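You operate a simulated robot arm through the tools that you are given. There is no shell and no other tool. Be economical: measure what you need, move in short steps, check, and stop when the job is done.

You are at the controls of a simulated two-armed robot. One attempt, no reset.

JOB
Pick up the blue bottle with one hand, pass it to the other hand and put it on the done step of the wooden stand. Set down upright: blue bottle.

It is judged by the outcome, as a careful person would: the job done as asked, and still so three seconds after it is handed in. It fails if anything else is knocked over, pushed out of place, dropped, spilled or broken.

ROBOT AND FRAMES
Two 7-joint arms with two-finger parallel grippers on one trunk, on a base that drives. Base frame: it is fixed to the floor where the robot stands at the start and does not move with it; the origin is under the middle of the robot, x ahead of it, y to its left, z up. Lengths are in cm, angles in degrees, forces in N, time in s.
The left shoulder is at the start at [3.9, 10.1, 116.1], the right one opposite. With the tool pointing down near the work surface each hand reaches from about 20 to 52 cm from the robot's upright axis, wherever it stands, measured 20 degrees to its own side. Places, roughly: done step of the wooden stand (21x12 cm) [48, -112, 92]. Payload 2.4 kg a hand.
Tool frame (each hand has its own): the origin (TCP) lies between the finger pads and is the grasp point; the fingertips stand 2.4 cm ahead of it; z points along the fingers, y is the line along which they close. The gripper opens to 6.8 cm. The fingers are 1.7 cm wide and 1 cm thick; the gripper's body (4 by 7 cm) begins 4.1 cm behind the TCP.
Orientation is that of the tool frame in the base frame, as a unit quaternion [w, x, y, z]. With the fingers straight down and closing along the base's y, the tool's x points along the base's -x, its y along +y and its z along -z.

CONTROLS
- The arms move only by the tool step_arm. It takes "left_targets", "right_targets" or both (then of equal length, played together; a hand with none holds still); each is text: rows parted by semicolons, each of 7 numbers parted by spaces: the gripper command, from -1 (fully open) to 1 (shut), values between in proportion, then the shift along the base's x, y, z in units of 20 mm (1.0 is 20 mm), then the turn, a rotation vector about the base's x, y, z in units of 4 degrees (1.0 is 4 degrees). In form: jaw tx ty tz wx wy wz; .... A call has 1 to 20 rows; each row shifts and turns the commanded pose from where the row before left it. A call with a number of a shift or a turn outside -1 to 1 is refused whole. Rows are played at 5 a second. More than 5 cm and 8.6 degrees between two rows, or a gripper value outside its range, and nothing of the call is played. A pose out of reach is approached as far as the arm can. The call stops where the force on the tool passes 40 N (or 10 N more than at its start, if that is more) or the arm is blocked; 0.2 s more then pass. The fingers move at their own pace (about 7.2 cm/s each) and stop on an object; they squeeze with about 20 N. The grip force told is the motor's: it shows also when the fingers shut on nothing. Time passes only in rows, and 0.2 s behind the last, so rows that do not move let the fingers close. It gives the time, the measured TCP pose, the force on the tool (base axes), the opening and the grip force at its end, in the units of the frame above (readings bear some noise), with the torque about the TCP (base axes, N m) and any sound that the robot's microphone picked up, and new pictures: "pictures" is both (left out), scene, wrist or none (wrist: the cameras of the hands that moved).
- Cameras (640 x 400 px; columns grow to the right, rows downward): "scene" is now at [12.13, 0.79, 131.46]; the picture's right is [0.10, -1.00, 0.00], its down [-0.62, -0.06, -0.78] and it looks along [0.78, 0.08, -0.62] (base axes); focal length 223 px, centre (320, 200). "left" rides on the left gripper at [8.4, -1.1, -7.5] in its tool frame; the picture's right is [0.13, 0.99, 0.00], its down [-0.60, 0.08, -0.79] and it looks along [-0.79, 0.10, 0.61] (tool axes); focal length 251 px, centre (320, 200). "right" rides on the right gripper at [8.4, 1.1, -7.5] in its tool frame; the picture's right is [-0.13, 0.99, 0.00], its down [-0.60, -0.08, -0.79] and it looks along [-0.79, -0.10, 0.61] (tool axes); focal length 251 px, centre (320, 200). There is no depth. A picture from a camera that has moved, and an enlarged one, comes with that camera's place and axes in the base frame and with its lens.
- move_column(by): slides the trunk up (or, below 0, down) by that many cm; the arms and the scene camera ride with it, the base frame stays. It gives what a move gives, with no picture.
- drive_base(legs): drives the robot by 1 to 6 legs, each [ahead, left, turn to the left] in cm, cm and degrees, along the robot's own axes; the way and the turn of a leg run together, so that a leg with both is an arc; at most 150 cm and 180 degrees a leg. The arms and the cameras ride along, it lands a little off, and it stops where it bumps. It gives what a move gives, and a new picture of the scene camera.
- head_to(pan, tilt): turns the head with the scene camera to pan (to the left, within 86 degrees either way) and tilt (down, from -29 to 69), counted from straight ahead of the robot. It gives what a move gives, and a new picture of the scene camera.
- zoom(camera, box): a new picture of the part [left, top, right, bottom] of that camera's present view, enlarged. No time passes.
- finish_job(): hands the job in; it is judged then, once.

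Work in short steps. Places have to be worked out from the pictures, the camera data and where the tool is seen: move nearer, look again, correct. Check each grasp and each placing, and mend what went wrong. You have 120 turns and 260 pictures in all, those below and enlarged ones among them. Open the grippers and draw the arms clear of the work before you hand the job in, unless the task says otherwise; then end with one line.

The tools are called after "Request:" as a command line: name --argument value ..., lists and objects as JSON in quotes. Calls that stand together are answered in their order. step_arm: Moves the arms, as the interface text tells. Its arguments: {"type":"object","properties":{"left_targets":{"type":"string"},"right_targets":{"type":"string"},"pictures":{"type":"string","enum":["both","scene","wrist","none"]}},"required":[]} The other tools are called the same way: move_column (by) slides the trunk up or down; drive_base (legs) drives the base; head_to (pan, tilt) turns the head that bears the scene camera; zoom (camera, box) takes an enlarged picture of a part of a camera's view; finish_job () hands the job in.

At the start:

```text
t: 0.0
left_position: [35.11, 30.89, 114.35]
left_tool_rot: [0.001, 0.0, 1.0, 0.0]
left_ft_force: [-0.8, -0.5, -0.6]
left_ft_torque: [-0.01, 0.01, 0.02]
left_opening: 6.79
left_gripper_force: 0.1
right_position: [26.77, -6.62, 114.62]
right_tool_rot: [-0.001, 0.001, 1.0, 0.002]
right_ft_force: [0.4, 0.6, 0.5]
right_ft_torque: [-0.03, 0.0, 0.03]
right_opening: 6.79
right_gripper_force: 0.0
trunk travel left (down, up): [-37.5, 47.5]
robot x, y, heading: [-0.18, -0.02, -0.2]
head pan, tilt: [5.6, 38.4]
```

scene: 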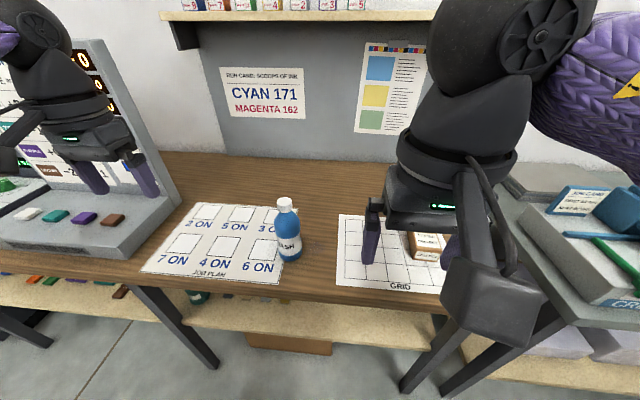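
right: 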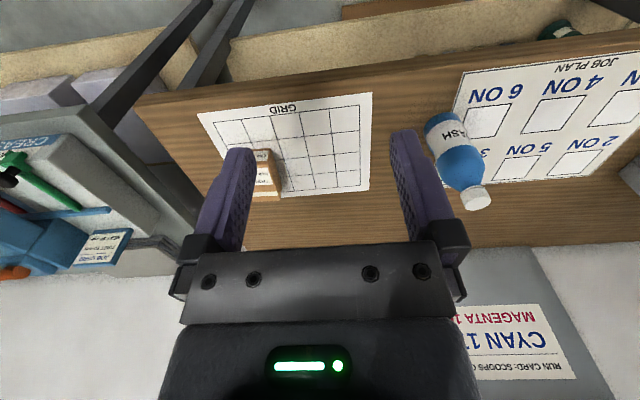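
left: 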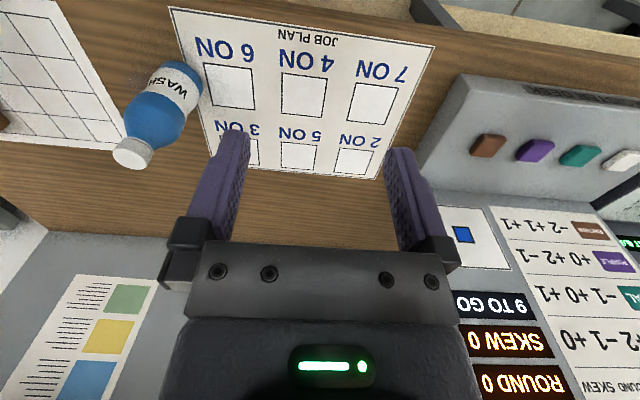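

The bottle is at about [47, 12], from table height (~85) to a cap top at ~101.5. I turn the head towards the stand on the right to see the goal.

Request:
head_to --pan -66 --tilt 25

Request:
zoom --camera "left" --box '[60, 30, 260, 200]'

```text
t: 1.4
left_position: [35.13, 30.84, 114.28]
left_tool_rot: [0.0, 0.0, 1.0, 0.0]
left_ft_force: [-0.2, 0.7, -0.1]
left_ft_torque: [0.01, -0.01, -0.03]
left_opening: 6.79
left_gripper_force: 0.0
right_position: [26.86, -6.49, 114.42]
right_tool_rot: [0.0, 0.001, 1.0, 0.002]
right_ft_force: [0.1, 0.2, 0.2]
right_ft_torque: [0.0, 0.04, 0.03]
right_opening: 6.8
right_gripper_force: 0.0
trunk travel left (down, up): [-37.5, 47.5]
robot x, y, heading: [0.13, 0.05, 0.3]
head pan, tilt: [-66.0, 25.0]
camera scene: at [7.32, -8.47, 133.55], right [-0.91, -0.41, 0.0], down [-0.17, 0.39, -0.91], along [0.37, -0.83, -0.42], focal length 223 px, centre (320, 200)
```

scene: 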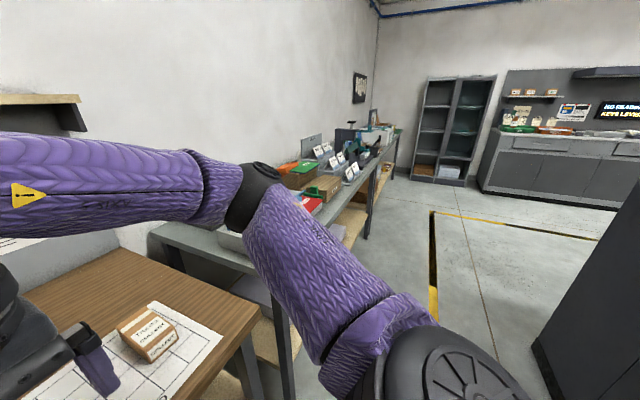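

```text
2.35 times, centred on (160, 115) of left
camera zoom: at [26.73, 29.89, 121.88], right [-0.13, 0.99, 0.0], down [0.6, 0.08, 0.79], along [0.79, 0.1, -0.61], focal length 592 px, centre (696, 400)
```

zoom: 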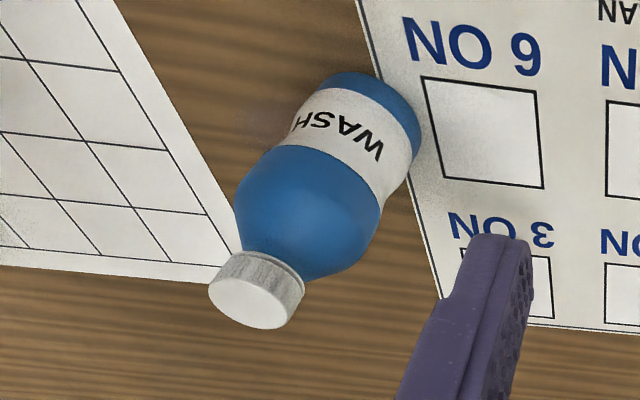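

The stand should be on the side bench at the right; I enlarge there.

Request:
zoom --camera "scene" --box '[230, 90, 430, 220]'

```text
3.08 times, centred on (330, 155) of scene
camera zoom: at [7.32, -8.47, 133.55], right [-0.91, -0.41, 0.0], down [-0.17, 0.39, -0.91], along [0.37, -0.83, -0.42], focal length 686 px, centre (289, 338)
```

zoom: 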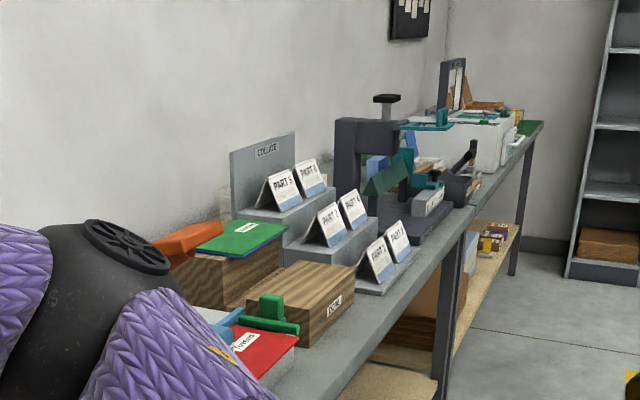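

The done step is the lower front block labelled DONE and looks clear. The plan: left hand takes the cap from above, right hand takes the body horizontally in the air, then places it. I move the left hand above and near the bottle.

Request:
step_arm --left_targets "-1 0.6 -0.9 0 0 0 0;-1 0.6 -0.9 0 0 0 0;-1 0.6 -0.9 0 0 0 0;-1 0.6 -0.9 0 0 0 0;-1 0.6 -0.9 0 0 0 0;-1 0.6 -0.9 0 0 0 0;-1 0.6 -0.9 0 0 0 0;-1 0.6 -0.9 0 0 0 0;-1 0.4 -0.9 0 0 0 0;-1 0 0 0 0 0 0" --pictures "wrist"

Request:
head_to --pan 5 --tilt 38

```text
t: 3.6
left_position: [43.15, 18.83, 114.45]
left_tool_rot: [0.0, 0.0, 1.0, 0.0]
left_ft_force: [0.6, -0.4, -0.3]
left_ft_torque: [-0.02, 0.02, -0.02]
left_opening: 6.81
left_gripper_force: 0.1
left hand out of reach, approached as far as the arm can: row 7, 8, 9
right_position: [26.87, -6.53, 114.47]
right_tool_rot: [0.0, 0.001, 1.0, 0.002]
right_ft_force: [0.4, -0.2, 0.1]
right_ft_torque: [0.0, -0.02, 0.0]
right_opening: 6.82
right_gripper_force: 0.1
trunk travel left (down, up): [-37.5, 47.5]
robot x, y, heading: [0.13, -0.34, 0.2]
head pan, tilt: [-66.0, 25.0]
camera left: at [34.81, 17.8, 121.86], right [-0.13, 0.99, 0.0], down [0.6, 0.08, 0.79], along [0.79, 0.1, -0.61], focal length 251 px, centre (320, 200)
```

left: 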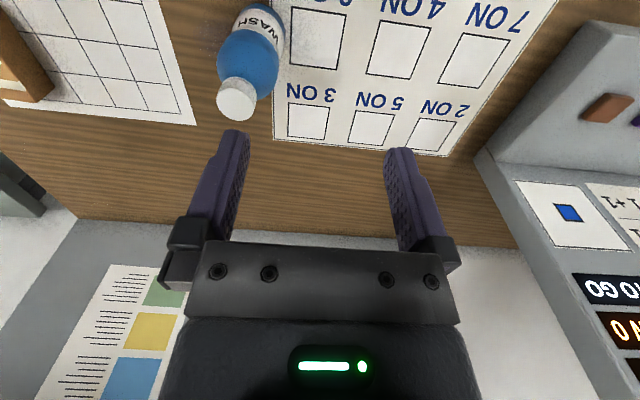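

```text
t: 5.1
left_position: [43.14, 18.82, 114.4]
left_tool_rot: [0.001, 0.002, 1.0, 0.001]
left_ft_force: [-0.4, -0.2, -0.6]
left_ft_torque: [-0.03, -0.01, -0.01]
left_opening: 6.8
left_gripper_force: 0.0
right_position: [26.67, -6.54, 114.45]
right_tool_rot: [0.0, 0.001, 1.0, 0.002]
right_ft_force: [0.1, -0.8, -0.4]
right_ft_torque: [0.0, 0.02, 0.0]
right_opening: 6.8
right_gripper_force: 0.1
trunk travel left (down, up): [-37.5, 47.5]
robot x, y, heading: [0.2, 0.09, 0.0]
head pan, tilt: [5.0, 38.0]
camera scene: at [12.17, 0.69, 131.52], right [0.09, -1.0, 0.0], down [-0.61, -0.05, -0.79], along [0.78, 0.07, -0.62], focal length 223 px, centre (320, 200)
```

scene: 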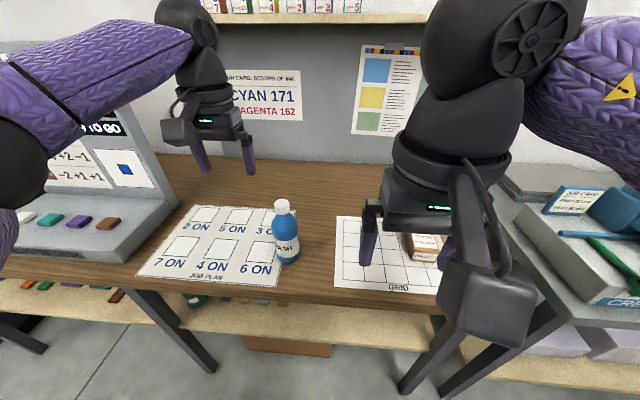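

Bottle axis is about (47.8, 12.1), cap top ~101.5. Reach at this height is short, so I go down a bit here (well beside the bottle) and see the pose.

Request:
step_arm --left_targets "-1 0 0 -1 0 0 0;-1 0 0 -1 0 0 0;-1 0 0 -1 0 0 0;-1 0 0 -0.8 0 0 0;-1 0 0 0 0 0 0" --pictures "wrist"

```text
t: 6.3
left_position: [43.07, 18.85, 106.67]
left_tool_rot: [-0.001, 0.0, 1.0, -0.001]
left_ft_force: [-0.6, 0.2, -0.4]
left_ft_torque: [-0.01, -0.03, -0.03]
left_opening: 6.78
left_gripper_force: 0.2
right_position: [26.79, -6.49, 114.54]
right_tool_rot: [-0.001, 0.001, 1.0, 0.001]
right_ft_force: [0.3, -1.0, 0.6]
right_ft_torque: [0.04, 0.0, 0.01]
right_opening: 6.81
right_gripper_force: 0.0
trunk travel left (down, up): [-37.5, 47.5]
robot x, y, heading: [-0.24, -0.13, -0.3]
head pan, tilt: [5.0, 38.0]
camera left: at [34.74, 17.89, 114.24], right [-0.13, 0.99, 0.0], down [0.6, 0.08, 0.79], along [0.79, 0.1, -0.61], focal length 251 px, centre (320, 200)
```

left: 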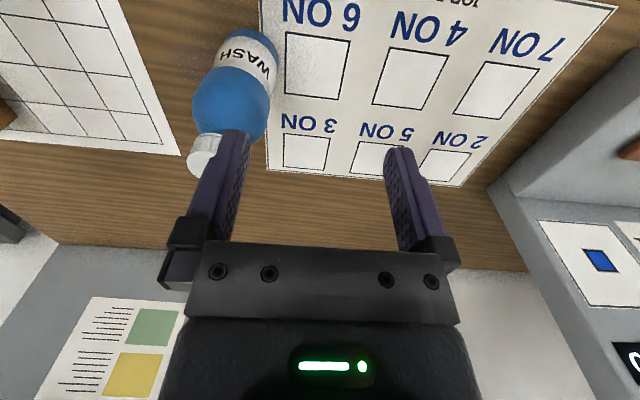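

Pose follows well at this height. I move over the bottle.

Request:
step_arm --left_targets "-1 0 -0.9 0 0 0 0;-1 0.5 -0.9 0 0 0 0;-1 0.6 -0.9 0 0 0 0;-1 0.6 -0.7 0 0 0 0;-1 0.6 0 0 0 0 0;-1 0 0 0 0 0 0" --pictures "both"

```text
t: 7.7
left_position: [43.17, 15.58, 106.58]
left_tool_rot: [0.0, 0.0, 1.0, 0.0]
left_ft_force: [-0.4, 0.1, -0.9]
left_ft_torque: [0.0, 0.0, 0.0]
left_opening: 6.79
left_gripper_force: 0.1
left hand out of reach, approached as far as the arm can: row 2, 3, 4, 5
right_position: [26.76, -6.49, 114.45]
right_tool_rot: [0.0, 0.001, 1.0, 0.002]
right_ft_force: [-0.7, 1.3, -0.4]
right_ft_torque: [-0.03, 0.01, 0.02]
right_opening: 6.81
right_gripper_force: 0.1
trunk travel left (down, up): [-37.5, 47.5]
robot x, y, heading: [-0.05, -0.04, 0.3]
head pan, tilt: [5.0, 38.0]
camera scene: at [12.17, 0.7, 131.52], right [0.09, -1.0, 0.0], down [-0.61, -0.05, -0.79], along [0.78, 0.07, -0.62], focal length 223 px, centre (320, 200)
camera left: at [34.85, 14.6, 114.19], right [-0.13, 0.99, 0.0], down [0.6, 0.08, 0.79], along [0.79, 0.1, -0.61], focal length 251 px, centre (320, 200)
```

scene: 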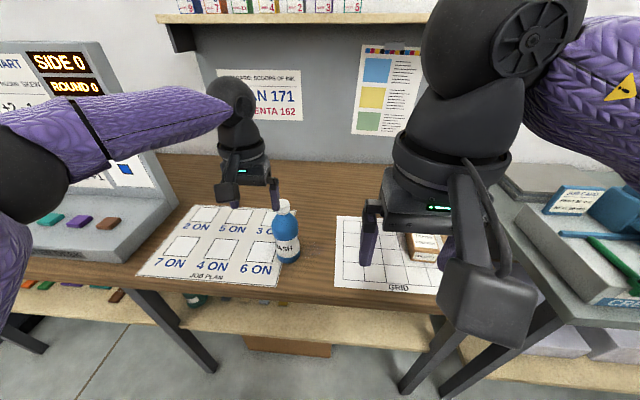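
left: 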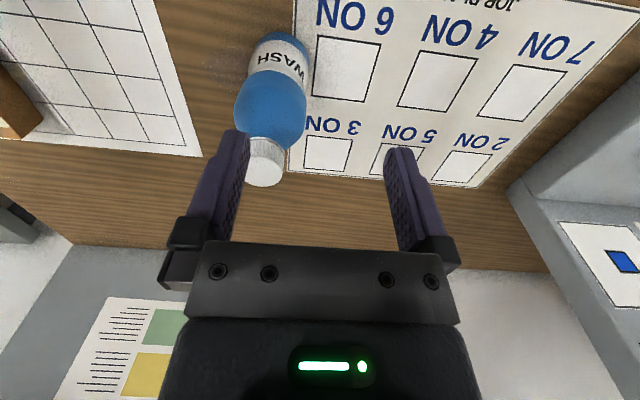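

I need the robot about 6 cm further forward. I look down first to check the clearance between base and bench.

Request:
head_to --pan 0 --tilt 69

```text
t: 8.6
left_position: [43.19, 15.71, 106.63]
left_tool_rot: [0.0, 0.0, 1.0, 0.0]
left_ft_force: [0.7, -0.2, 0.4]
left_ft_torque: [0.03, 0.0, 0.02]
left_opening: 6.8
left_gripper_force: 0.1
right_position: [26.92, -6.57, 114.44]
right_tool_rot: [0.0, 0.0, 1.0, 0.001]
right_ft_force: [0.3, 0.1, 0.6]
right_ft_torque: [0.01, 0.01, 0.01]
right_opening: 6.8
right_gripper_force: 0.1
trunk travel left (down, up): [-37.5, 47.5]
robot x, y, heading: [-0.01, 0.01, -0.1]
head pan, tilt: [0.0, 68.8]
camera scene: at [9.17, -0.06, 127.61], right [0.0, -1.0, 0.0], down [-0.93, 0.0, -0.36], along [0.36, 0.0, -0.93], focal length 223 px, centre (320, 200)
```

scene: 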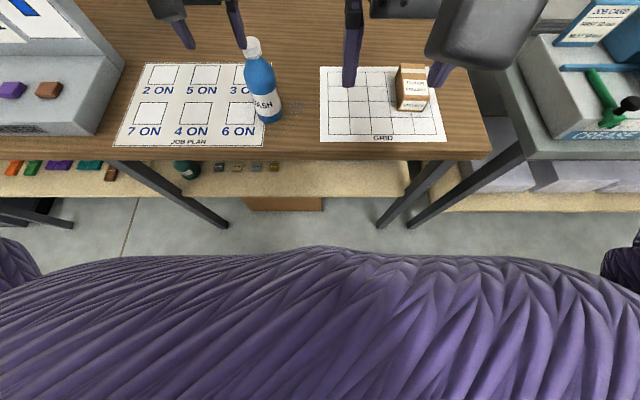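

There is ample room ahead. Drive 6 cm forward.

Request:
drive_base --legs '[[6, 0, 0]]'

Request:
head_to --pan 5 --tilt 42

Request:
step_arm --left_targets "-1 0 0 0 0 0 0" --pictures "wrist"

```text
t: 9.6
left_position: [49.29, 15.51, 106.72]
left_tool_rot: [0.0, 0.0, 1.0, 0.0]
left_ft_force: [0.3, -0.3, -0.1]
left_ft_torque: [0.01, -0.02, 0.0]
left_opening: 6.8
left_gripper_force: 0.1
right_position: [32.8, -6.55, 114.39]
right_tool_rot: [-0.001, 0.002, 1.0, 0.002]
right_ft_force: [0.0, -1.1, 0.3]
right_ft_torque: [-0.02, 0.0, 0.01]
right_opening: 6.78
right_gripper_force: 0.0
trunk travel left (down, up): [-37.5, 47.5]
robot x, y, heading: [5.87, -0.22, 0.2]
head pan, tilt: [0.0, 68.8]
camera scene: at [15.27, -0.06, 127.6], right [0.0, -1.0, 0.0], down [-0.93, 0.0, -0.36], along [0.36, 0.0, -0.93], focal length 223 px, centre (320, 200)
```

scene: 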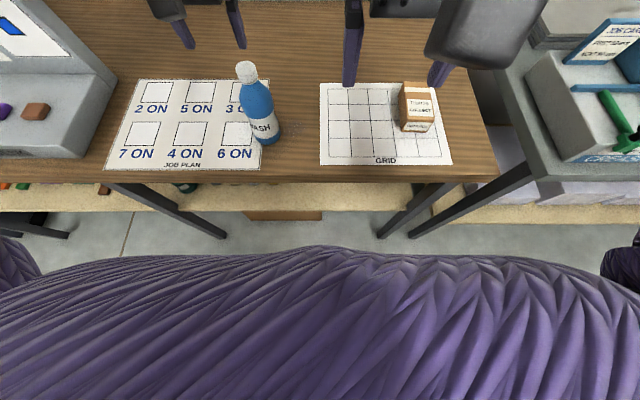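

```text
t: 10.5
left_position: [49.22, 15.64, 106.74]
left_tool_rot: [0.0, 0.0, 1.0, 0.0]
left_ft_force: [-0.3, -0.7, -0.4]
left_ft_torque: [-0.02, 0.01, -0.01]
left_opening: 6.79
left_gripper_force: 0.0
right_position: [32.8, -6.6, 114.63]
right_tool_rot: [0.0, 0.001, 1.0, 0.002]
right_ft_force: [0.2, 0.0, 0.1]
right_ft_torque: [0.03, 0.03, -0.01]
right_opening: 6.81
right_gripper_force: 0.1
trunk travel left (down, up): [-37.5, 47.5]
robot x, y, heading: [5.99, -0.36, -0.0]
head pan, tilt: [5.0, 42.0]
camera scene: at [17.92, 0.66, 130.92], right [0.09, -1.0, 0.0], down [-0.67, -0.06, -0.74], along [0.74, 0.06, -0.67], focal length 223 px, centre (320, 200)
```

scene: 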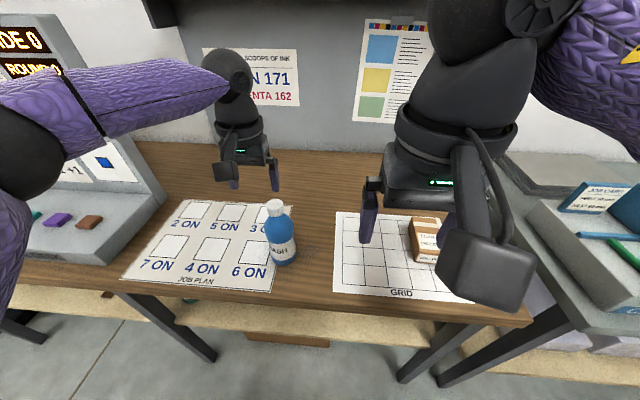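

```text
t: 10.9
left_position: [49.13, 15.55, 106.64]
left_tool_rot: [0.0, 0.0, 1.0, -0.001]
left_ft_force: [-0.4, 0.5, 0.4]
left_ft_torque: [-0.01, 0.02, 0.03]
left_opening: 6.79
left_gripper_force: 0.2
right_position: [32.73, -6.44, 114.53]
right_tool_rot: [0.0, 0.002, 1.0, 0.002]
right_ft_force: [-0.3, 0.1, -0.4]
right_ft_torque: [0.0, -0.01, 0.02]
right_opening: 6.79
right_gripper_force: 0.0
trunk travel left (down, up): [-37.5, 47.5]
robot x, y, heading: [5.83, 0.25, -0.1]
head pan, tilt: [5.0, 42.0]
camera left: at [40.89, 14.58, 114.19], right [-0.13, 0.99, 0.0], down [0.6, 0.08, 0.79], along [0.79, 0.1, -0.61], focal length 251 px, centre (320, 200)
```

left: 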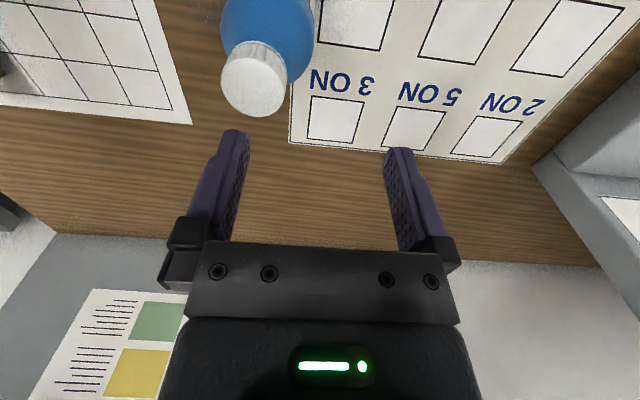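

Triangulated cap top: (48.3, 11.9, 101.2). Align above, then descend to TCP z≈100.8 around the cap.

Request:
step_arm --left_targets "-1 -0.2 -0.9 0 0 0 0;-1 -0.2 -0.9 0 0 0 0;-1 0 0 0 0 0 0;-1 0 0 0 0 0 0" --pictures "both"

```text
t: 11.9
left_position: [47.31, 12.91, 106.61]
left_tool_rot: [0.001, 0.0, 1.0, -0.001]
left_ft_force: [0.2, -0.2, -0.4]
left_ft_torque: [-0.04, 0.04, 0.0]
left_opening: 6.8
left_gripper_force: 0.1
left hand out of reach, approached as far as the arm can: row 1, 2
right_position: [32.88, -6.57, 114.57]
right_tool_rot: [0.0, 0.001, 1.0, 0.002]
right_ft_force: [0.2, 0.9, -0.1]
right_ft_torque: [0.0, -0.02, -0.02]
right_opening: 6.8
right_gripper_force: 0.0
trunk travel left (down, up): [-37.5, 47.5]
robot x, y, heading: [5.85, -0.0, 0.1]
head pan, tilt: [5.0, 42.0]
camera scene: at [17.92, 0.66, 130.92], right [0.09, -1.0, 0.0], down [-0.67, -0.06, -0.74], along [0.74, 0.06, -0.67], focal length 223 px, centre (320, 200)
camera left: at [38.94, 11.85, 114.12], right [-0.13, 0.99, 0.0], down [0.6, 0.08, 0.79], along [0.79, 0.1, -0.61], focal length 251 px, centre (320, 200)
```

scene: 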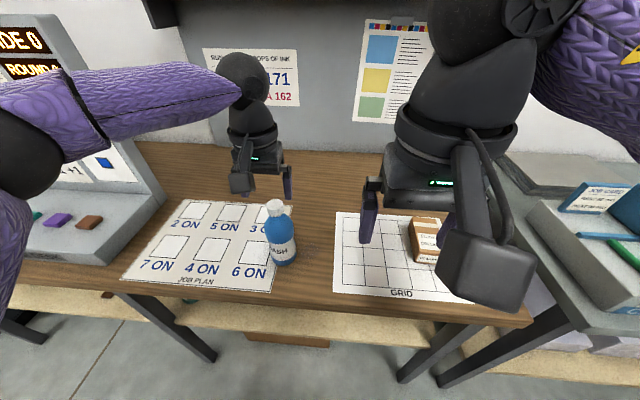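
left: 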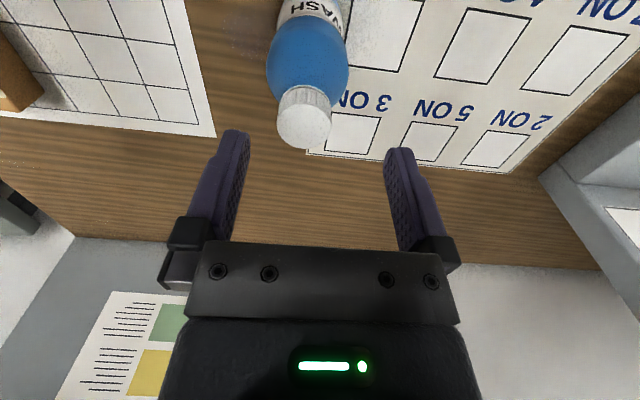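

Still at reach limit; I shift the base 4 cm forward and 4 cm right so the bottle is well in the left arm's range.

Request:
drive_base --legs '[[4, -4, 0]]'

```text
t: 12.8
left_position: [51.34, 8.89, 106.56]
left_tool_rot: [0.001, -0.001, 1.0, 0.0]
left_ft_force: [-0.9, 0.1, 0.0]
left_ft_torque: [0.02, 0.01, 0.0]
left_opening: 6.8
left_gripper_force: 0.0
right_position: [36.81, -10.61, 114.53]
right_tool_rot: [0.0, 0.002, 1.0, 0.002]
right_ft_force: [-0.6, 0.1, 0.1]
right_ft_torque: [0.01, 0.04, 0.01]
right_opening: 6.77
right_gripper_force: 0.1
trunk travel left (down, up): [-37.5, 47.5]
robot x, y, heading: [9.97, -4.04, -0.1]
head pan, tilt: [5.0, 42.0]
camera scene: at [21.9, -3.35, 130.92], right [0.09, -1.0, 0.0], down [-0.67, -0.06, -0.74], along [0.74, 0.06, -0.67], focal length 223 px, centre (320, 200)
```

scene: 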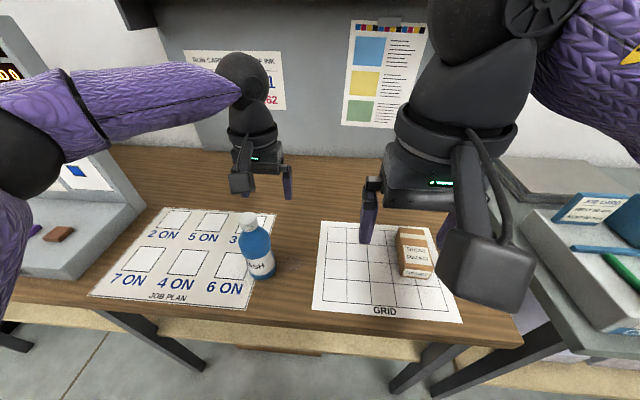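

Now move the left hand to (48.3, 11.9): −3.0 in x, +3.0 in y, staying above.

Request:
step_arm --left_targets "-1 -0.8 0.8 0 0 0 0;-1 -0.7 0.7 0 0 0 0;-1 0 0 0 0 0 0;-1 0 0 0 0 0 0" --pictures "both"

```text
t: 13.8
left_position: [48.23, 11.87, 106.27]
left_tool_rot: [0.001, -0.001, 1.0, -0.001]
left_ft_force: [-0.4, 0.6, -0.2]
left_ft_torque: [0.0, -0.03, -0.02]
left_opening: 6.78
left_gripper_force: 0.1
right_position: [36.79, -10.53, 114.5]
right_tool_rot: [0.0, 0.002, 1.0, 0.002]
right_ft_force: [-0.4, 0.9, 0.3]
right_ft_torque: [0.02, 0.0, 0.0]
right_opening: 6.84
right_gripper_force: 0.1
trunk travel left (down, up): [-37.5, 47.5]
robot x, y, heading: [9.88, -4.12, -0.1]
head pan, tilt: [5.0, 42.0]
camera scene: at [21.85, -3.29, 130.92], right [0.09, -1.0, 0.0], down [-0.67, -0.06, -0.74], along [0.74, 0.06, -0.67], focal length 223 px, centre (320, 200)
camera left: at [39.85, 10.86, 113.95], right [-0.13, 0.99, 0.0], down [0.6, 0.08, 0.79], along [0.79, 0.1, -0.61], focal length 251 px, centre (320, 200)
```

scene: 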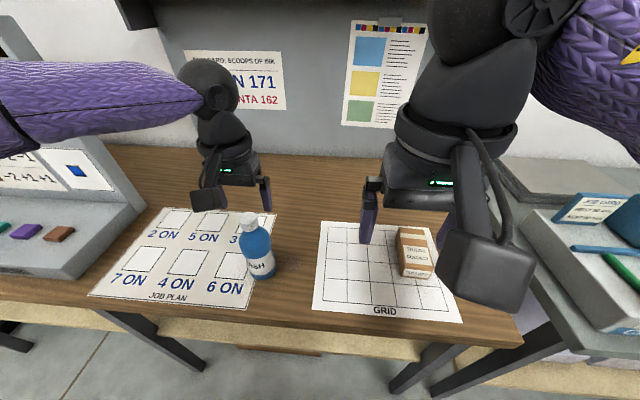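
left: 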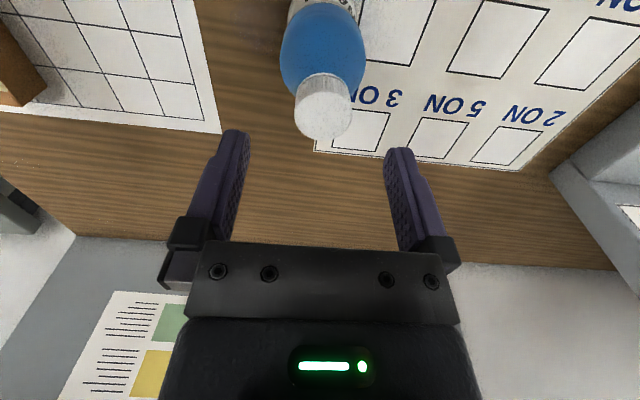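

Aligned. Descend 5.4 cm, then look before closing.

Request:
step_arm --left_targets "-1 0 0.05 -0.7 0 0 0;-1 0 0 -0.7 0 0 0;-1 0 0 -0.7 0 0 0;-1 0 0 -0.6 0 0 0;-1 0 0 0 0 0 0" --pictures "both"

```text
t: 15.1
left_position: [48.19, 11.83, 101.22]
left_tool_rot: [0.001, 0.001, 1.0, 0.0]
left_ft_force: [-0.4, 1.2, 1.1]
left_ft_torque: [0.01, 0.0, 0.01]
left_opening: 6.8
left_gripper_force: 0.0
right_position: [36.77, -10.48, 114.41]
right_tool_rot: [0.0, 0.002, 1.0, 0.002]
right_ft_force: [-0.4, -1.0, -0.4]
right_ft_torque: [0.0, -0.01, 0.04]
right_opening: 6.82
right_gripper_force: 0.0
trunk travel left (down, up): [-37.5, 47.5]
robot x, y, heading: [9.88, -3.69, -0.1]
head pan, tilt: [5.0, 42.0]
camera scene: at [21.84, -3.29, 130.92], right [0.09, -1.0, 0.0], down [-0.67, -0.06, -0.74], along [0.74, 0.06, -0.67], focal length 223 px, centre (320, 200)
camera left: at [39.76, 10.89, 108.72], right [-0.13, 0.99, 0.0], down [0.6, 0.08, 0.79], along [0.79, 0.1, -0.61], focal length 251 px, centre (320, 200)
```

scene: 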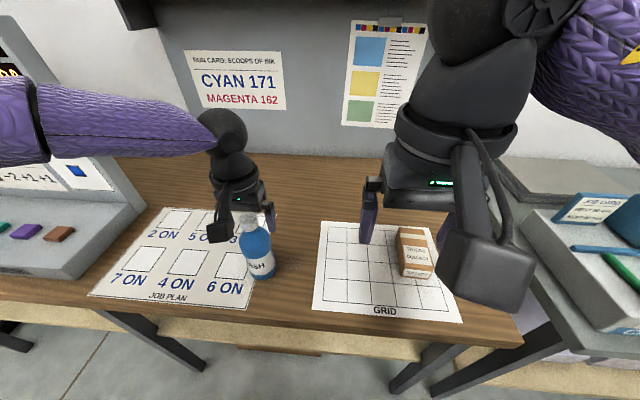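
left: 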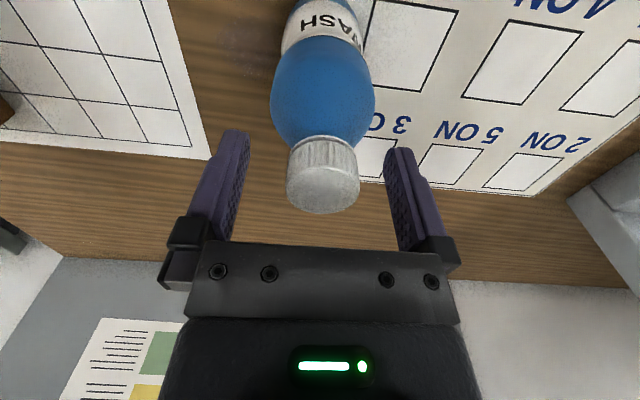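

Cap top ~101.6, cap bottom ~100.1, so the shoulder flares below. I raise 0.5 cm so the tips sit at the cap's lower edge, then close.

Request:
step_arm --left_targets "-1 0 0.1 0.25 0 0 0;1 0 0 0 0 0 0;1 0 0 0 0 0 0;1 0 0 0 0 0 0;1 0 0 0 0 0 0;1 0 0 0 0 0 0" --pictures "wrist"

```text
t: 16.4
left_position: [48.24, 12.12, 101.73]
left_tool_rot: [0.002, 0.001, 1.0, -0.001]
left_ft_force: [0.2, 0.1, -0.2]
left_ft_torque: [-0.09, 0.0, -0.01]
left_opening: 3.11
left_gripper_force: 20.2
right_position: [36.88, -10.6, 114.48]
right_tool_rot: [0.0, 0.002, 1.0, 0.002]
right_ft_force: [0.2, -0.8, 0.1]
right_ft_torque: [0.0, -0.01, -0.02]
right_opening: 6.79
right_gripper_force: 0.0
trunk travel left (down, up): [-37.5, 47.5]
robot x, y, heading: [9.86, -4.17, -0.2]
head pan, tilt: [5.0, 42.0]
camera left: at [39.8, 11.11, 109.27], right [-0.13, 0.99, 0.0], down [0.6, 0.08, 0.79], along [0.79, 0.1, -0.61], focal length 251 px, centre (320, 200)
```

left: 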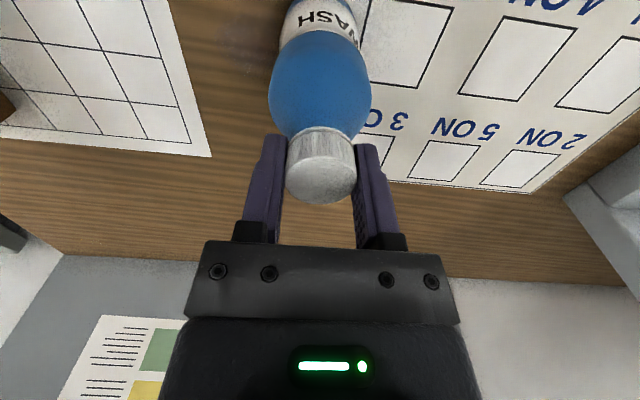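

Cap gripped (3.11 cm, 20 N). Lift 3 cm and check.

Request:
step_arm --left_targets "1 0 0 0.4 0 0 0;1 0 0 0.5 0 0 0;1 0 0 0.6 0 0 0;1 0 0 0 0 0 0" --pictures "both"

```text
t: 17.4
left_position: [48.19, 12.12, 104.66]
left_tool_rot: [0.001, 0.0, 1.0, -0.001]
left_ft_force: [-0.1, -0.2, -4.1]
left_ft_torque: [0.01, -0.03, -0.01]
left_opening: 3.13
left_gripper_force: 20.3
right_position: [36.86, -10.45, 114.5]
right_tool_rot: [0.0, 0.002, 1.0, 0.002]
right_ft_force: [0.6, -0.2, -0.2]
right_ft_torque: [-0.03, 0.02, 0.03]
right_opening: 6.81
right_gripper_force: 0.0
trunk travel left (down, up): [-37.5, 47.5]
robot x, y, heading: [10.15, -3.87, 0.2]
head pan, tilt: [5.0, 42.0]
camera scene: at [21.86, -3.28, 130.92], right [0.09, -1.0, 0.0], down [-0.67, -0.06, -0.74], along [0.74, 0.06, -0.67], focal length 223 px, centre (320, 200)
camera left: at [39.85, 11.14, 112.27], right [-0.13, 0.99, 0.0], down [0.6, 0.08, 0.79], along [0.79, 0.1, -0.61], focal length 251 px, centre (320, 200)
```

scene: 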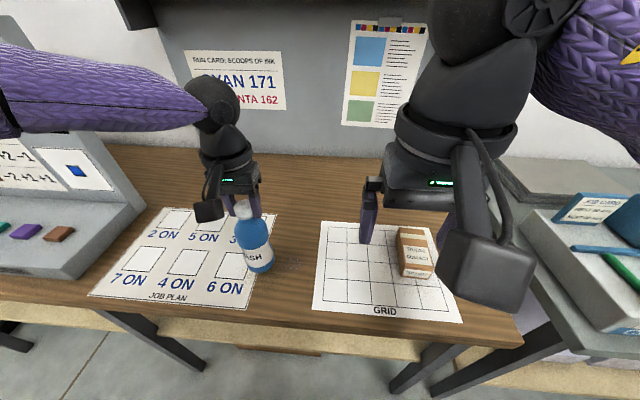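
left: 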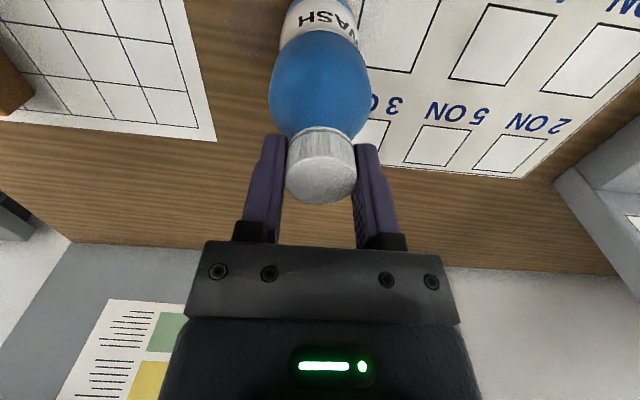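

Bottle is held (4 N weight). Raise the trunk 15 cm to get clear of the bench for the handover.

Request:
move_column --by 15

```text
t: 19.2
left_position: [48.33, 12.14, 119.67]
left_tool_rot: [0.001, 0.001, 1.0, -0.001]
left_ft_force: [0.2, 0.3, -3.1]
left_ft_torque: [-0.01, -0.01, 0.01]
left_opening: 3.13
left_gripper_force: 19.6
right_position: [36.9, -10.51, 129.5]
right_tool_rot: [0.0, 0.002, 1.0, 0.002]
right_ft_force: [0.8, 0.7, -0.2]
right_ft_torque: [0.0, -0.01, -0.02]
right_opening: 6.82
right_gripper_force: 0.0
trunk travel left (down, up): [-52.5, 32.4]
robot x, y, heading: [9.67, -3.69, 0.1]
head pan, tilt: [5.0, 42.0]
```

Now turn the right hand to point forward (pitch up 72°), while moving it slightly forward, right and down, clear of the left hand.

Request:
step_arm --right_targets "-1 0.3 -0.3 -0.4 0 -1 0;-1 0.3 -0.3 -0.4 0 -1 0;-1 0.3 -0.3 -0.4 0 -1 0;-1 0.3 -0.3 -0.4 0 -1 0;-1 0.3 -0.3 -0.4 0 -1 0;-1 0.3 -0.3 -0.4 0 -1 0;-1 0.3 -0.3 -0.4 0 -1 0;-1 0.3 -0.3 -0.4 0 -1 0;-1 0.3 -0.3 -0.4 0 -1 0;-1 0 0 0 0 0 0" --pictures "scene"

```text
t: 21.4
left_position: [48.36, 12.24, 119.87]
left_tool_rot: [0.002, 0.0, 1.0, 0.0]
left_ft_force: [0.8, -0.4, -3.5]
left_ft_torque: [-0.02, -0.05, 0.01]
left_opening: 3.11
left_gripper_force: 19.4
right_position: [42.08, -16.02, 122.21]
right_tool_rot: [0.31, 0.001, 0.951, 0.001]
right_ft_force: [0.5, 0.3, -0.2]
right_ft_torque: [0.01, -0.02, 0.02]
right_opening: 6.8
right_gripper_force: 0.2
trunk travel left (down, up): [-52.5, 32.4]
robot x, y, heading: [9.58, -4.04, 0.1]
head pan, tilt: [5.0, 42.0]
camera scene: at [20.18, -3.27, 146.0], right [0.09, -1.0, 0.0], down [-0.67, -0.06, -0.74], along [0.74, 0.06, -0.67], focal length 223 px, centre (320, 200)
```

scene: 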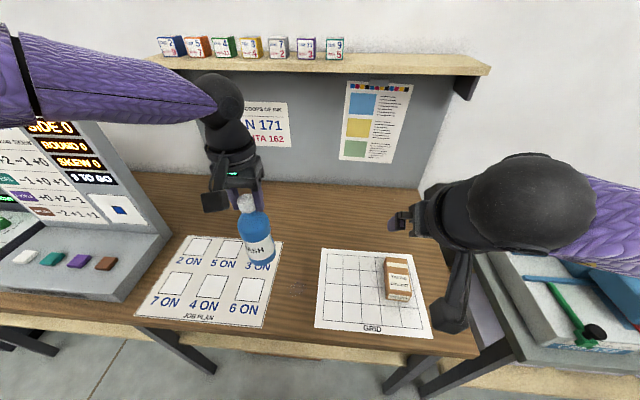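

Works well. Continue the pitch another 36° and lower further.

Request:
step_arm --right_targets "-1 0.1 -0.2 -0.4 0 -1 0;-1 0.1 -0.2 -0.4 0 -1 0;-1 0.1 -0.2 -0.4 0 -1 0;-1 0.1 -0.2 -0.4 0 -1 0;-1 0.1 -0.2 -0.4 0 -1 0;-1 0.1 -0.2 -0.4 0 -1 0;-1 0.1 -0.2 -0.4 0 -1 0;-1 0.1 -0.2 -0.4 0 -1 0;-1 0.1 -0.2 -0.4 0 -1 0;-1 0 0 0 0 0 0" --pictures "both"

```text
t: 23.6
left_position: [48.2, 12.25, 119.76]
left_tool_rot: [0.002, 0.0, 1.0, -0.001]
left_ft_force: [0.1, 0.3, -3.4]
left_ft_torque: [0.0, 0.01, -0.02]
left_opening: 3.15
left_gripper_force: 20.0
right_position: [45.19, -16.11, 118.0]
right_tool_rot: [0.479, -0.009, 0.878, 0.02]
right_ft_force: [-0.7, -0.2, 0.3]
right_ft_torque: [0.02, -0.02, -0.01]
right_opening: 6.79
right_gripper_force: 0.0
right hand out of reach, approached as far as the arm can: row 2, 3, 4, 5, 6, 7, 8, 9
trunk travel left (down, up): [-52.5, 32.4]
robot x, y, heading: [10.57, -3.96, -0.1]
head pan, tilt: [5.0, 42.0]
camera scene: at [20.17, -3.28, 146.0], right [0.09, -1.0, 0.0], down [-0.67, -0.06, -0.74], along [0.74, 0.06, -0.67], focal length 223 px, centre (320, 200)
camera right: at [34.2, -15.42, 114.95], right [0.04, 0.99, 0.14], down [-0.34, -0.12, 0.94], along [0.94, -0.08, 0.33], focal length 251 px, centre (320, 200)
```

scene: 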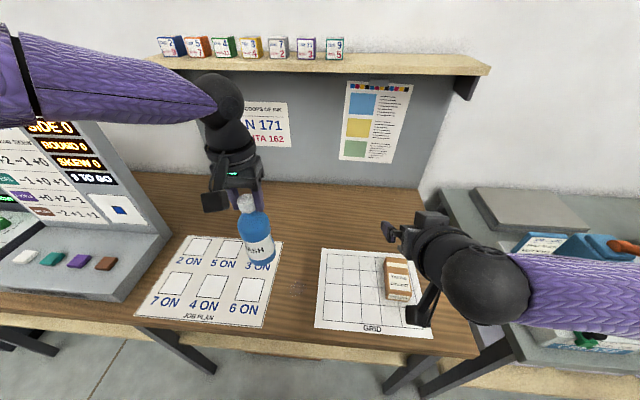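
right: 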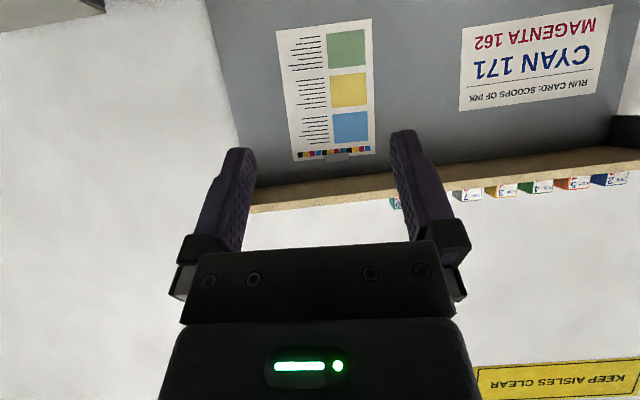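

The right camera hangs under the hand, and a ~33° downward pitch is workable. I now yaw the right hand 44° left, and yaw the left hand −44° (its camera away) while bringing the bottle a little toward the middle.

Request:
step_arm --left_targets "1 0 -0.3 0 0 0 -1;1 0 -0.3 0 0 0 -1;1 0 -0.3 0 0 0 -1;1 0 -0.3 0 0 0 -1;1 0 -0.3 0 0 0 -1;1 0 -0.3 0 0 0 -1;1 0 -0.3 0 0 0 -1;1 0 -0.3 0 0 0 -1;1 0 -0.3 0 0 0 -1;1 0 -0.3 0 0 0 -1;1 0 -0.3 0 0 0 -1;1 0 0 0 0 0 0" --right_targets "-1 -0.3 0 -0.1 0 0 1;-1 -0.3 0 -0.1 0 0 1;-1 -0.3 0 -0.1 0 0 1;-1 -0.3 0 -0.1 0 0 1;-1 -0.3 0 -0.1 0 0 1;-1 -0.3 0 -0.1 0 0 1;-1 -0.3 0 -0.1 0 0 1;-1 -0.3 0 -0.1 0 0 1;-1 -0.3 0 -0.1 0 0 1;-1 -0.3 0 -0.1 0 0 1;-1 -0.3 0 -0.1 0 0 1;-1 0 0 0 0 0 0" --pictures "both"

```text
t: 26.2
left_position: [47.23, 6.56, 119.75]
left_tool_rot: [0.001, 0.375, 0.927, -0.002]
left_ft_force: [0.3, 0.5, -3.2]
left_ft_torque: [0.03, -0.01, -0.01]
left_opening: 3.11
left_gripper_force: 19.8
left hand out of reach, approached as far as the arm can: row 9, 10, 11
right_position: [40.29, -15.97, 115.29]
right_tool_rot: [0.436, -0.338, 0.81, 0.199]
right_ft_force: [-0.1, 0.3, -0.1]
right_ft_torque: [-0.02, 0.03, -0.03]
right_opening: 6.79
right_gripper_force: 0.0
right hand out of reach, approached as far as the arm can: row 1, 2, 3, 5
trunk travel left (down, up): [-52.5, 32.4]
robot x, y, heading: [10.09, -3.87, 0.1]
head pan, tilt: [5.0, 42.0]
camera scene: at [20.18, -3.29, 146.0], right [0.09, -1.0, 0.0], down [-0.67, -0.06, -0.74], along [0.74, 0.06, -0.67], focal length 223 px, centre (320, 200)
camera right: at [31.88, -23.22, 112.23], right [-0.66, 0.74, 0.14], down [-0.16, -0.32, 0.93], along [0.73, 0.6, 0.33], focal length 251 px, centre (320, 200)
camera left: at [40.54, 11.76, 127.32], right [0.6, 0.8, 0.0], down [0.49, -0.36, 0.8], along [0.64, -0.48, -0.61], focal length 251 px, centre (320, 200)
```

scene: 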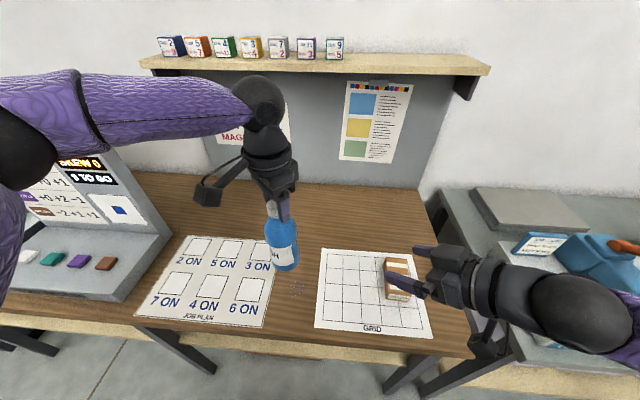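
right: 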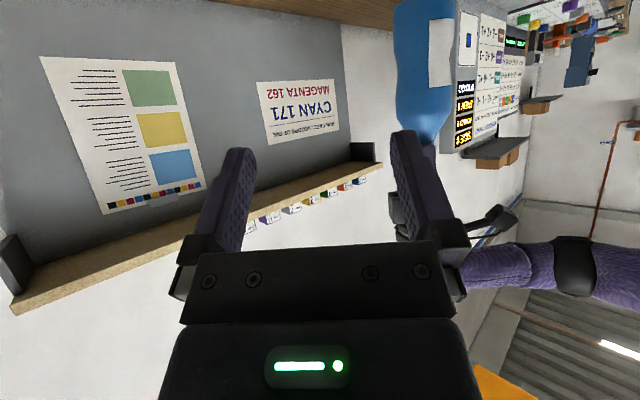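
left: 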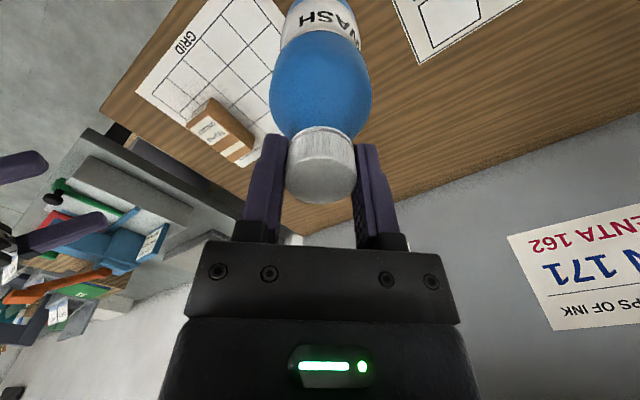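

Right tool heads (0.68, 0.73) pitched 33° down; bottle axis is at about (47.2, 6.6), base ~103, full body up to ~113. I move the right hand to a pre-grasp 13 cm back at z 111 and check alignment.

Request:
step_arm --right_targets "-1 -0.16 0.9 -0.31 0 0 0;-1 -0.16 0.9 -0.31 0 0 0;-1 -0.16 0.9 -0.31 0 0 0;-1 -0.16 0.9 -0.31 0 0 0;-1 -0.16 0.9 -0.31 0 0 0;-1 -0.16 0.9 -0.31 0 0 0;-1 -0.16 0.9 -0.31 0 0 0;-1 0 0 0 0 0 0" --pictures "both"

```text
t: 28.0
left_position: [47.33, 6.62, 119.8]
left_tool_rot: [0.003, 0.375, 0.927, -0.002]
left_ft_force: [0.2, 0.0, -2.9]
left_ft_torque: [0.01, 0.0, 0.01]
left_opening: 3.12
left_gripper_force: 20.0
right_position: [38.12, -3.34, 110.89]
right_tool_rot: [0.435, -0.337, 0.811, 0.198]
right_ft_force: [-0.7, 0.0, -0.3]
right_ft_torque: [-0.02, -0.01, -0.03]
right_opening: 6.81
right_gripper_force: 0.0
trunk travel left (down, up): [-52.5, 32.4]
robot x, y, heading: [9.87, -3.84, 0.1]
head pan, tilt: [5.0, 42.0]
camera scene: at [20.18, -3.31, 146.0], right [0.09, -1.0, 0.0], down [-0.67, -0.06, -0.74], along [0.74, 0.06, -0.67], focal length 223 px, centre (320, 200)
camera right: at [29.7, -10.5, 107.91], right [-0.66, 0.74, 0.14], down [-0.16, -0.32, 0.94], along [0.73, 0.6, 0.33], focal length 251 px, centre (320, 200)
```

scene: 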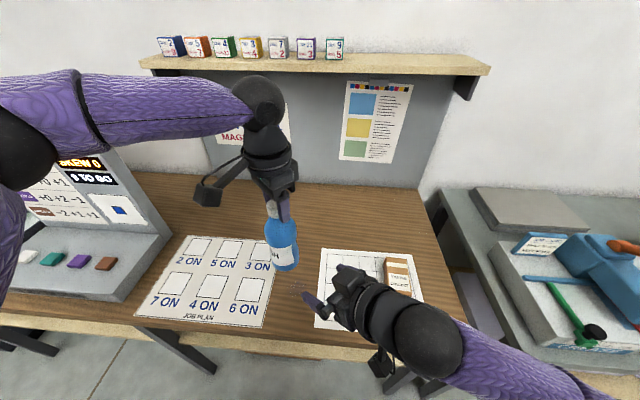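
right: 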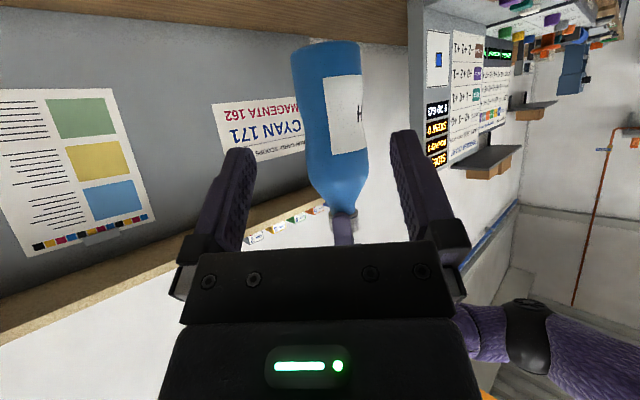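

Bottle diameter ≈5.9 cm, so about 0.45 cm per side. I advance half way with a 0.4 cm lateral correction and re-measure.

Request:
step_arm --right_targets "-1 0.52 0.63 0 0 0 0;-1 0.52 0.63 0 0 0 0;-1 0.51 0.63 0 0 0 0;-1 0.51 0.63 0 0 0 0;-1 0 0 0 0 0 0" --pictures "wrist"

Request:
zoom --camera "right" --box '[160, 0, 480, 240]'

```text
t: 29.2
left_position: [47.23, 6.53, 119.76]
left_tool_rot: [0.002, 0.374, 0.927, -0.001]
left_ft_force: [0.2, -0.5, -3.1]
left_ft_torque: [-0.01, 0.0, -0.02]
left_opening: 3.11
left_gripper_force: 20.1
right_position: [42.22, 1.64, 110.92]
right_tool_rot: [0.434, -0.338, 0.811, 0.198]
right_ft_force: [0.4, -0.5, 0.2]
right_ft_torque: [0.03, 0.01, 0.01]
right_opening: 6.79
right_gripper_force: 0.0
trunk travel left (down, up): [-52.5, 32.4]
robot x, y, heading: [9.87, -3.73, 0.3]
head pan, tilt: [5.0, 42.0]
camera right: at [33.83, -5.53, 107.82], right [-0.66, 0.74, 0.14], down [-0.16, -0.32, 0.94], along [0.73, 0.6, 0.33], focal length 251 px, centre (320, 200)
```

right: 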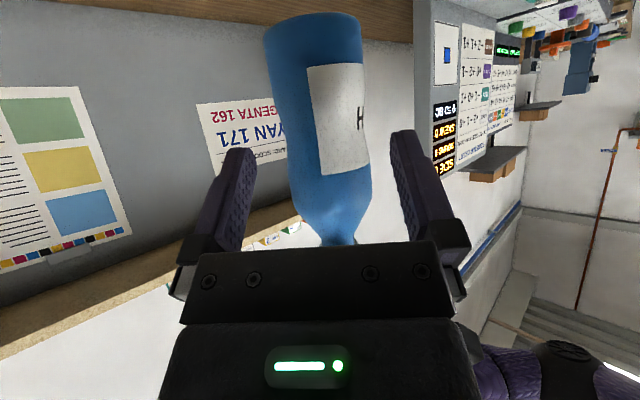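

```text
1.67 times, centred on (320, 120) of right
camera zoom: at [33.83, -5.53, 107.82], right [-0.66, 0.74, 0.14], down [-0.16, -0.32, 0.94], along [0.73, 0.6, 0.33], focal length 419 px, centre (320, 333)
```

zoom: 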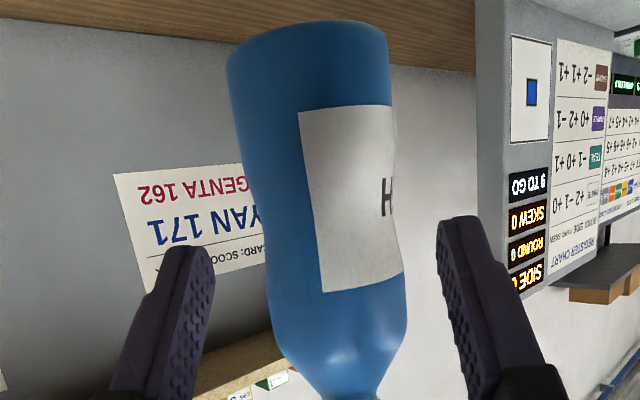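

Axis measured at (47.2, 6.85), lateral error now ≈0. Advance the remaining 6.6 cm.

Request:
step_arm --right_targets "-1 0.46 0.48 0 0 0 0;-1 0.46 0.48 0 0 0 0;-1 0.46 0.48 0 0 0 0;-1 0.46 0.48 0 0 0 0;-1 0.46 0.48 0 0 0 0;-1 0 0 0 0 0 0" --pictures "both"

```text
t: 30.6
left_position: [47.23, 6.61, 119.8]
left_tool_rot: [0.002, 0.375, 0.927, -0.002]
left_ft_force: [0.4, -0.2, -3.5]
left_ft_torque: [-0.02, 0.01, 0.0]
left_opening: 3.11
left_gripper_force: 19.9
right_position: [46.79, 6.36, 110.99]
right_tool_rot: [0.436, -0.338, 0.81, 0.199]
right_ft_force: [0.8, -0.6, -0.7]
right_ft_torque: [0.0, 0.01, 0.01]
right_opening: 6.82
right_gripper_force: 0.0
trunk travel left (down, up): [-52.5, 32.4]
robot x, y, heading: [9.5, -4.2, 0.0]
head pan, tilt: [5.0, 42.0]
camera scene: at [20.17, -3.29, 146.0], right [0.09, -1.0, 0.0], down [-0.67, -0.06, -0.74], along [0.74, 0.06, -0.67], focal length 223 px, centre (320, 200)
camera right: at [38.4, -0.76, 107.86], right [-0.66, 0.74, 0.14], down [-0.16, -0.32, 0.93], along [0.73, 0.6, 0.33], focal length 251 px, centre (320, 200)
```

scene: 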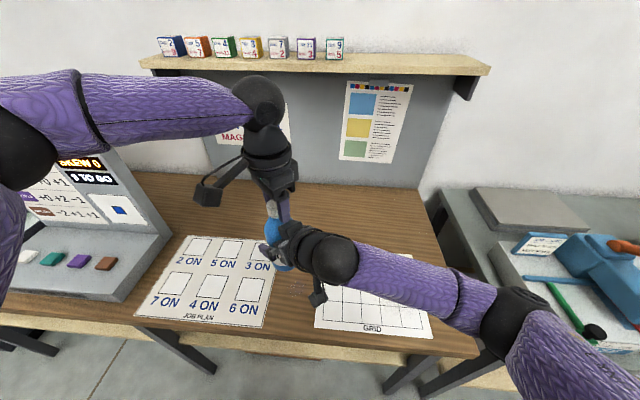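
right: 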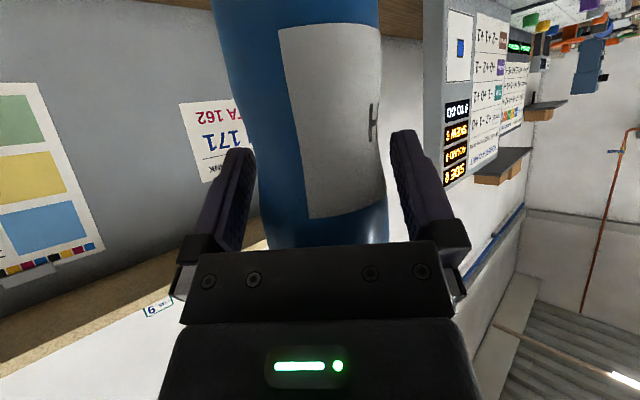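

No contact, bottle between the fingers. Close the right gripper.

Request:
step_arm --right_targets "0 0 0 0 0 0 0;1 0 0 0 0 0 0;1 0 0 0 0 0 0;1 0 0 0 0 0 0;1 0 0 0 0 0 0" --pictures "wrist"

```text
t: 31.8
left_position: [47.28, 6.69, 119.74]
left_tool_rot: [0.002, 0.375, 0.927, -0.003]
left_ft_force: [-1.6, -2.7, -3.2]
left_ft_torque: [-0.08, 0.17, 0.02]
left_opening: 3.1
left_gripper_force: 20.2
right_position: [46.82, 6.3, 110.89]
right_tool_rot: [0.437, -0.336, 0.811, 0.198]
right_ft_force: [1.3, 1.9, 0.5]
right_ft_torque: [-0.1, -0.02, 0.03]
right_opening: 5.55
right_gripper_force: 19.9
trunk travel left (down, up): [-52.5, 32.4]
robot x, y, heading: [9.93, -3.83, -0.0]
head pan, tilt: [5.0, 42.0]
camera right: at [38.4, -0.77, 107.86], right [-0.66, 0.74, 0.14], down [-0.16, -0.32, 0.93], along [0.73, 0.6, 0.33], focal length 251 px, centre (320, 200)
```

right: 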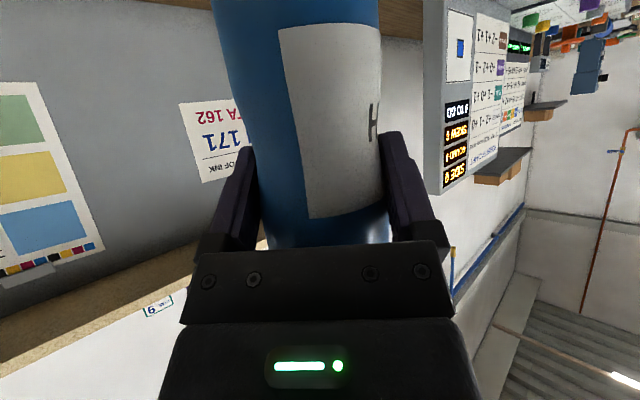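

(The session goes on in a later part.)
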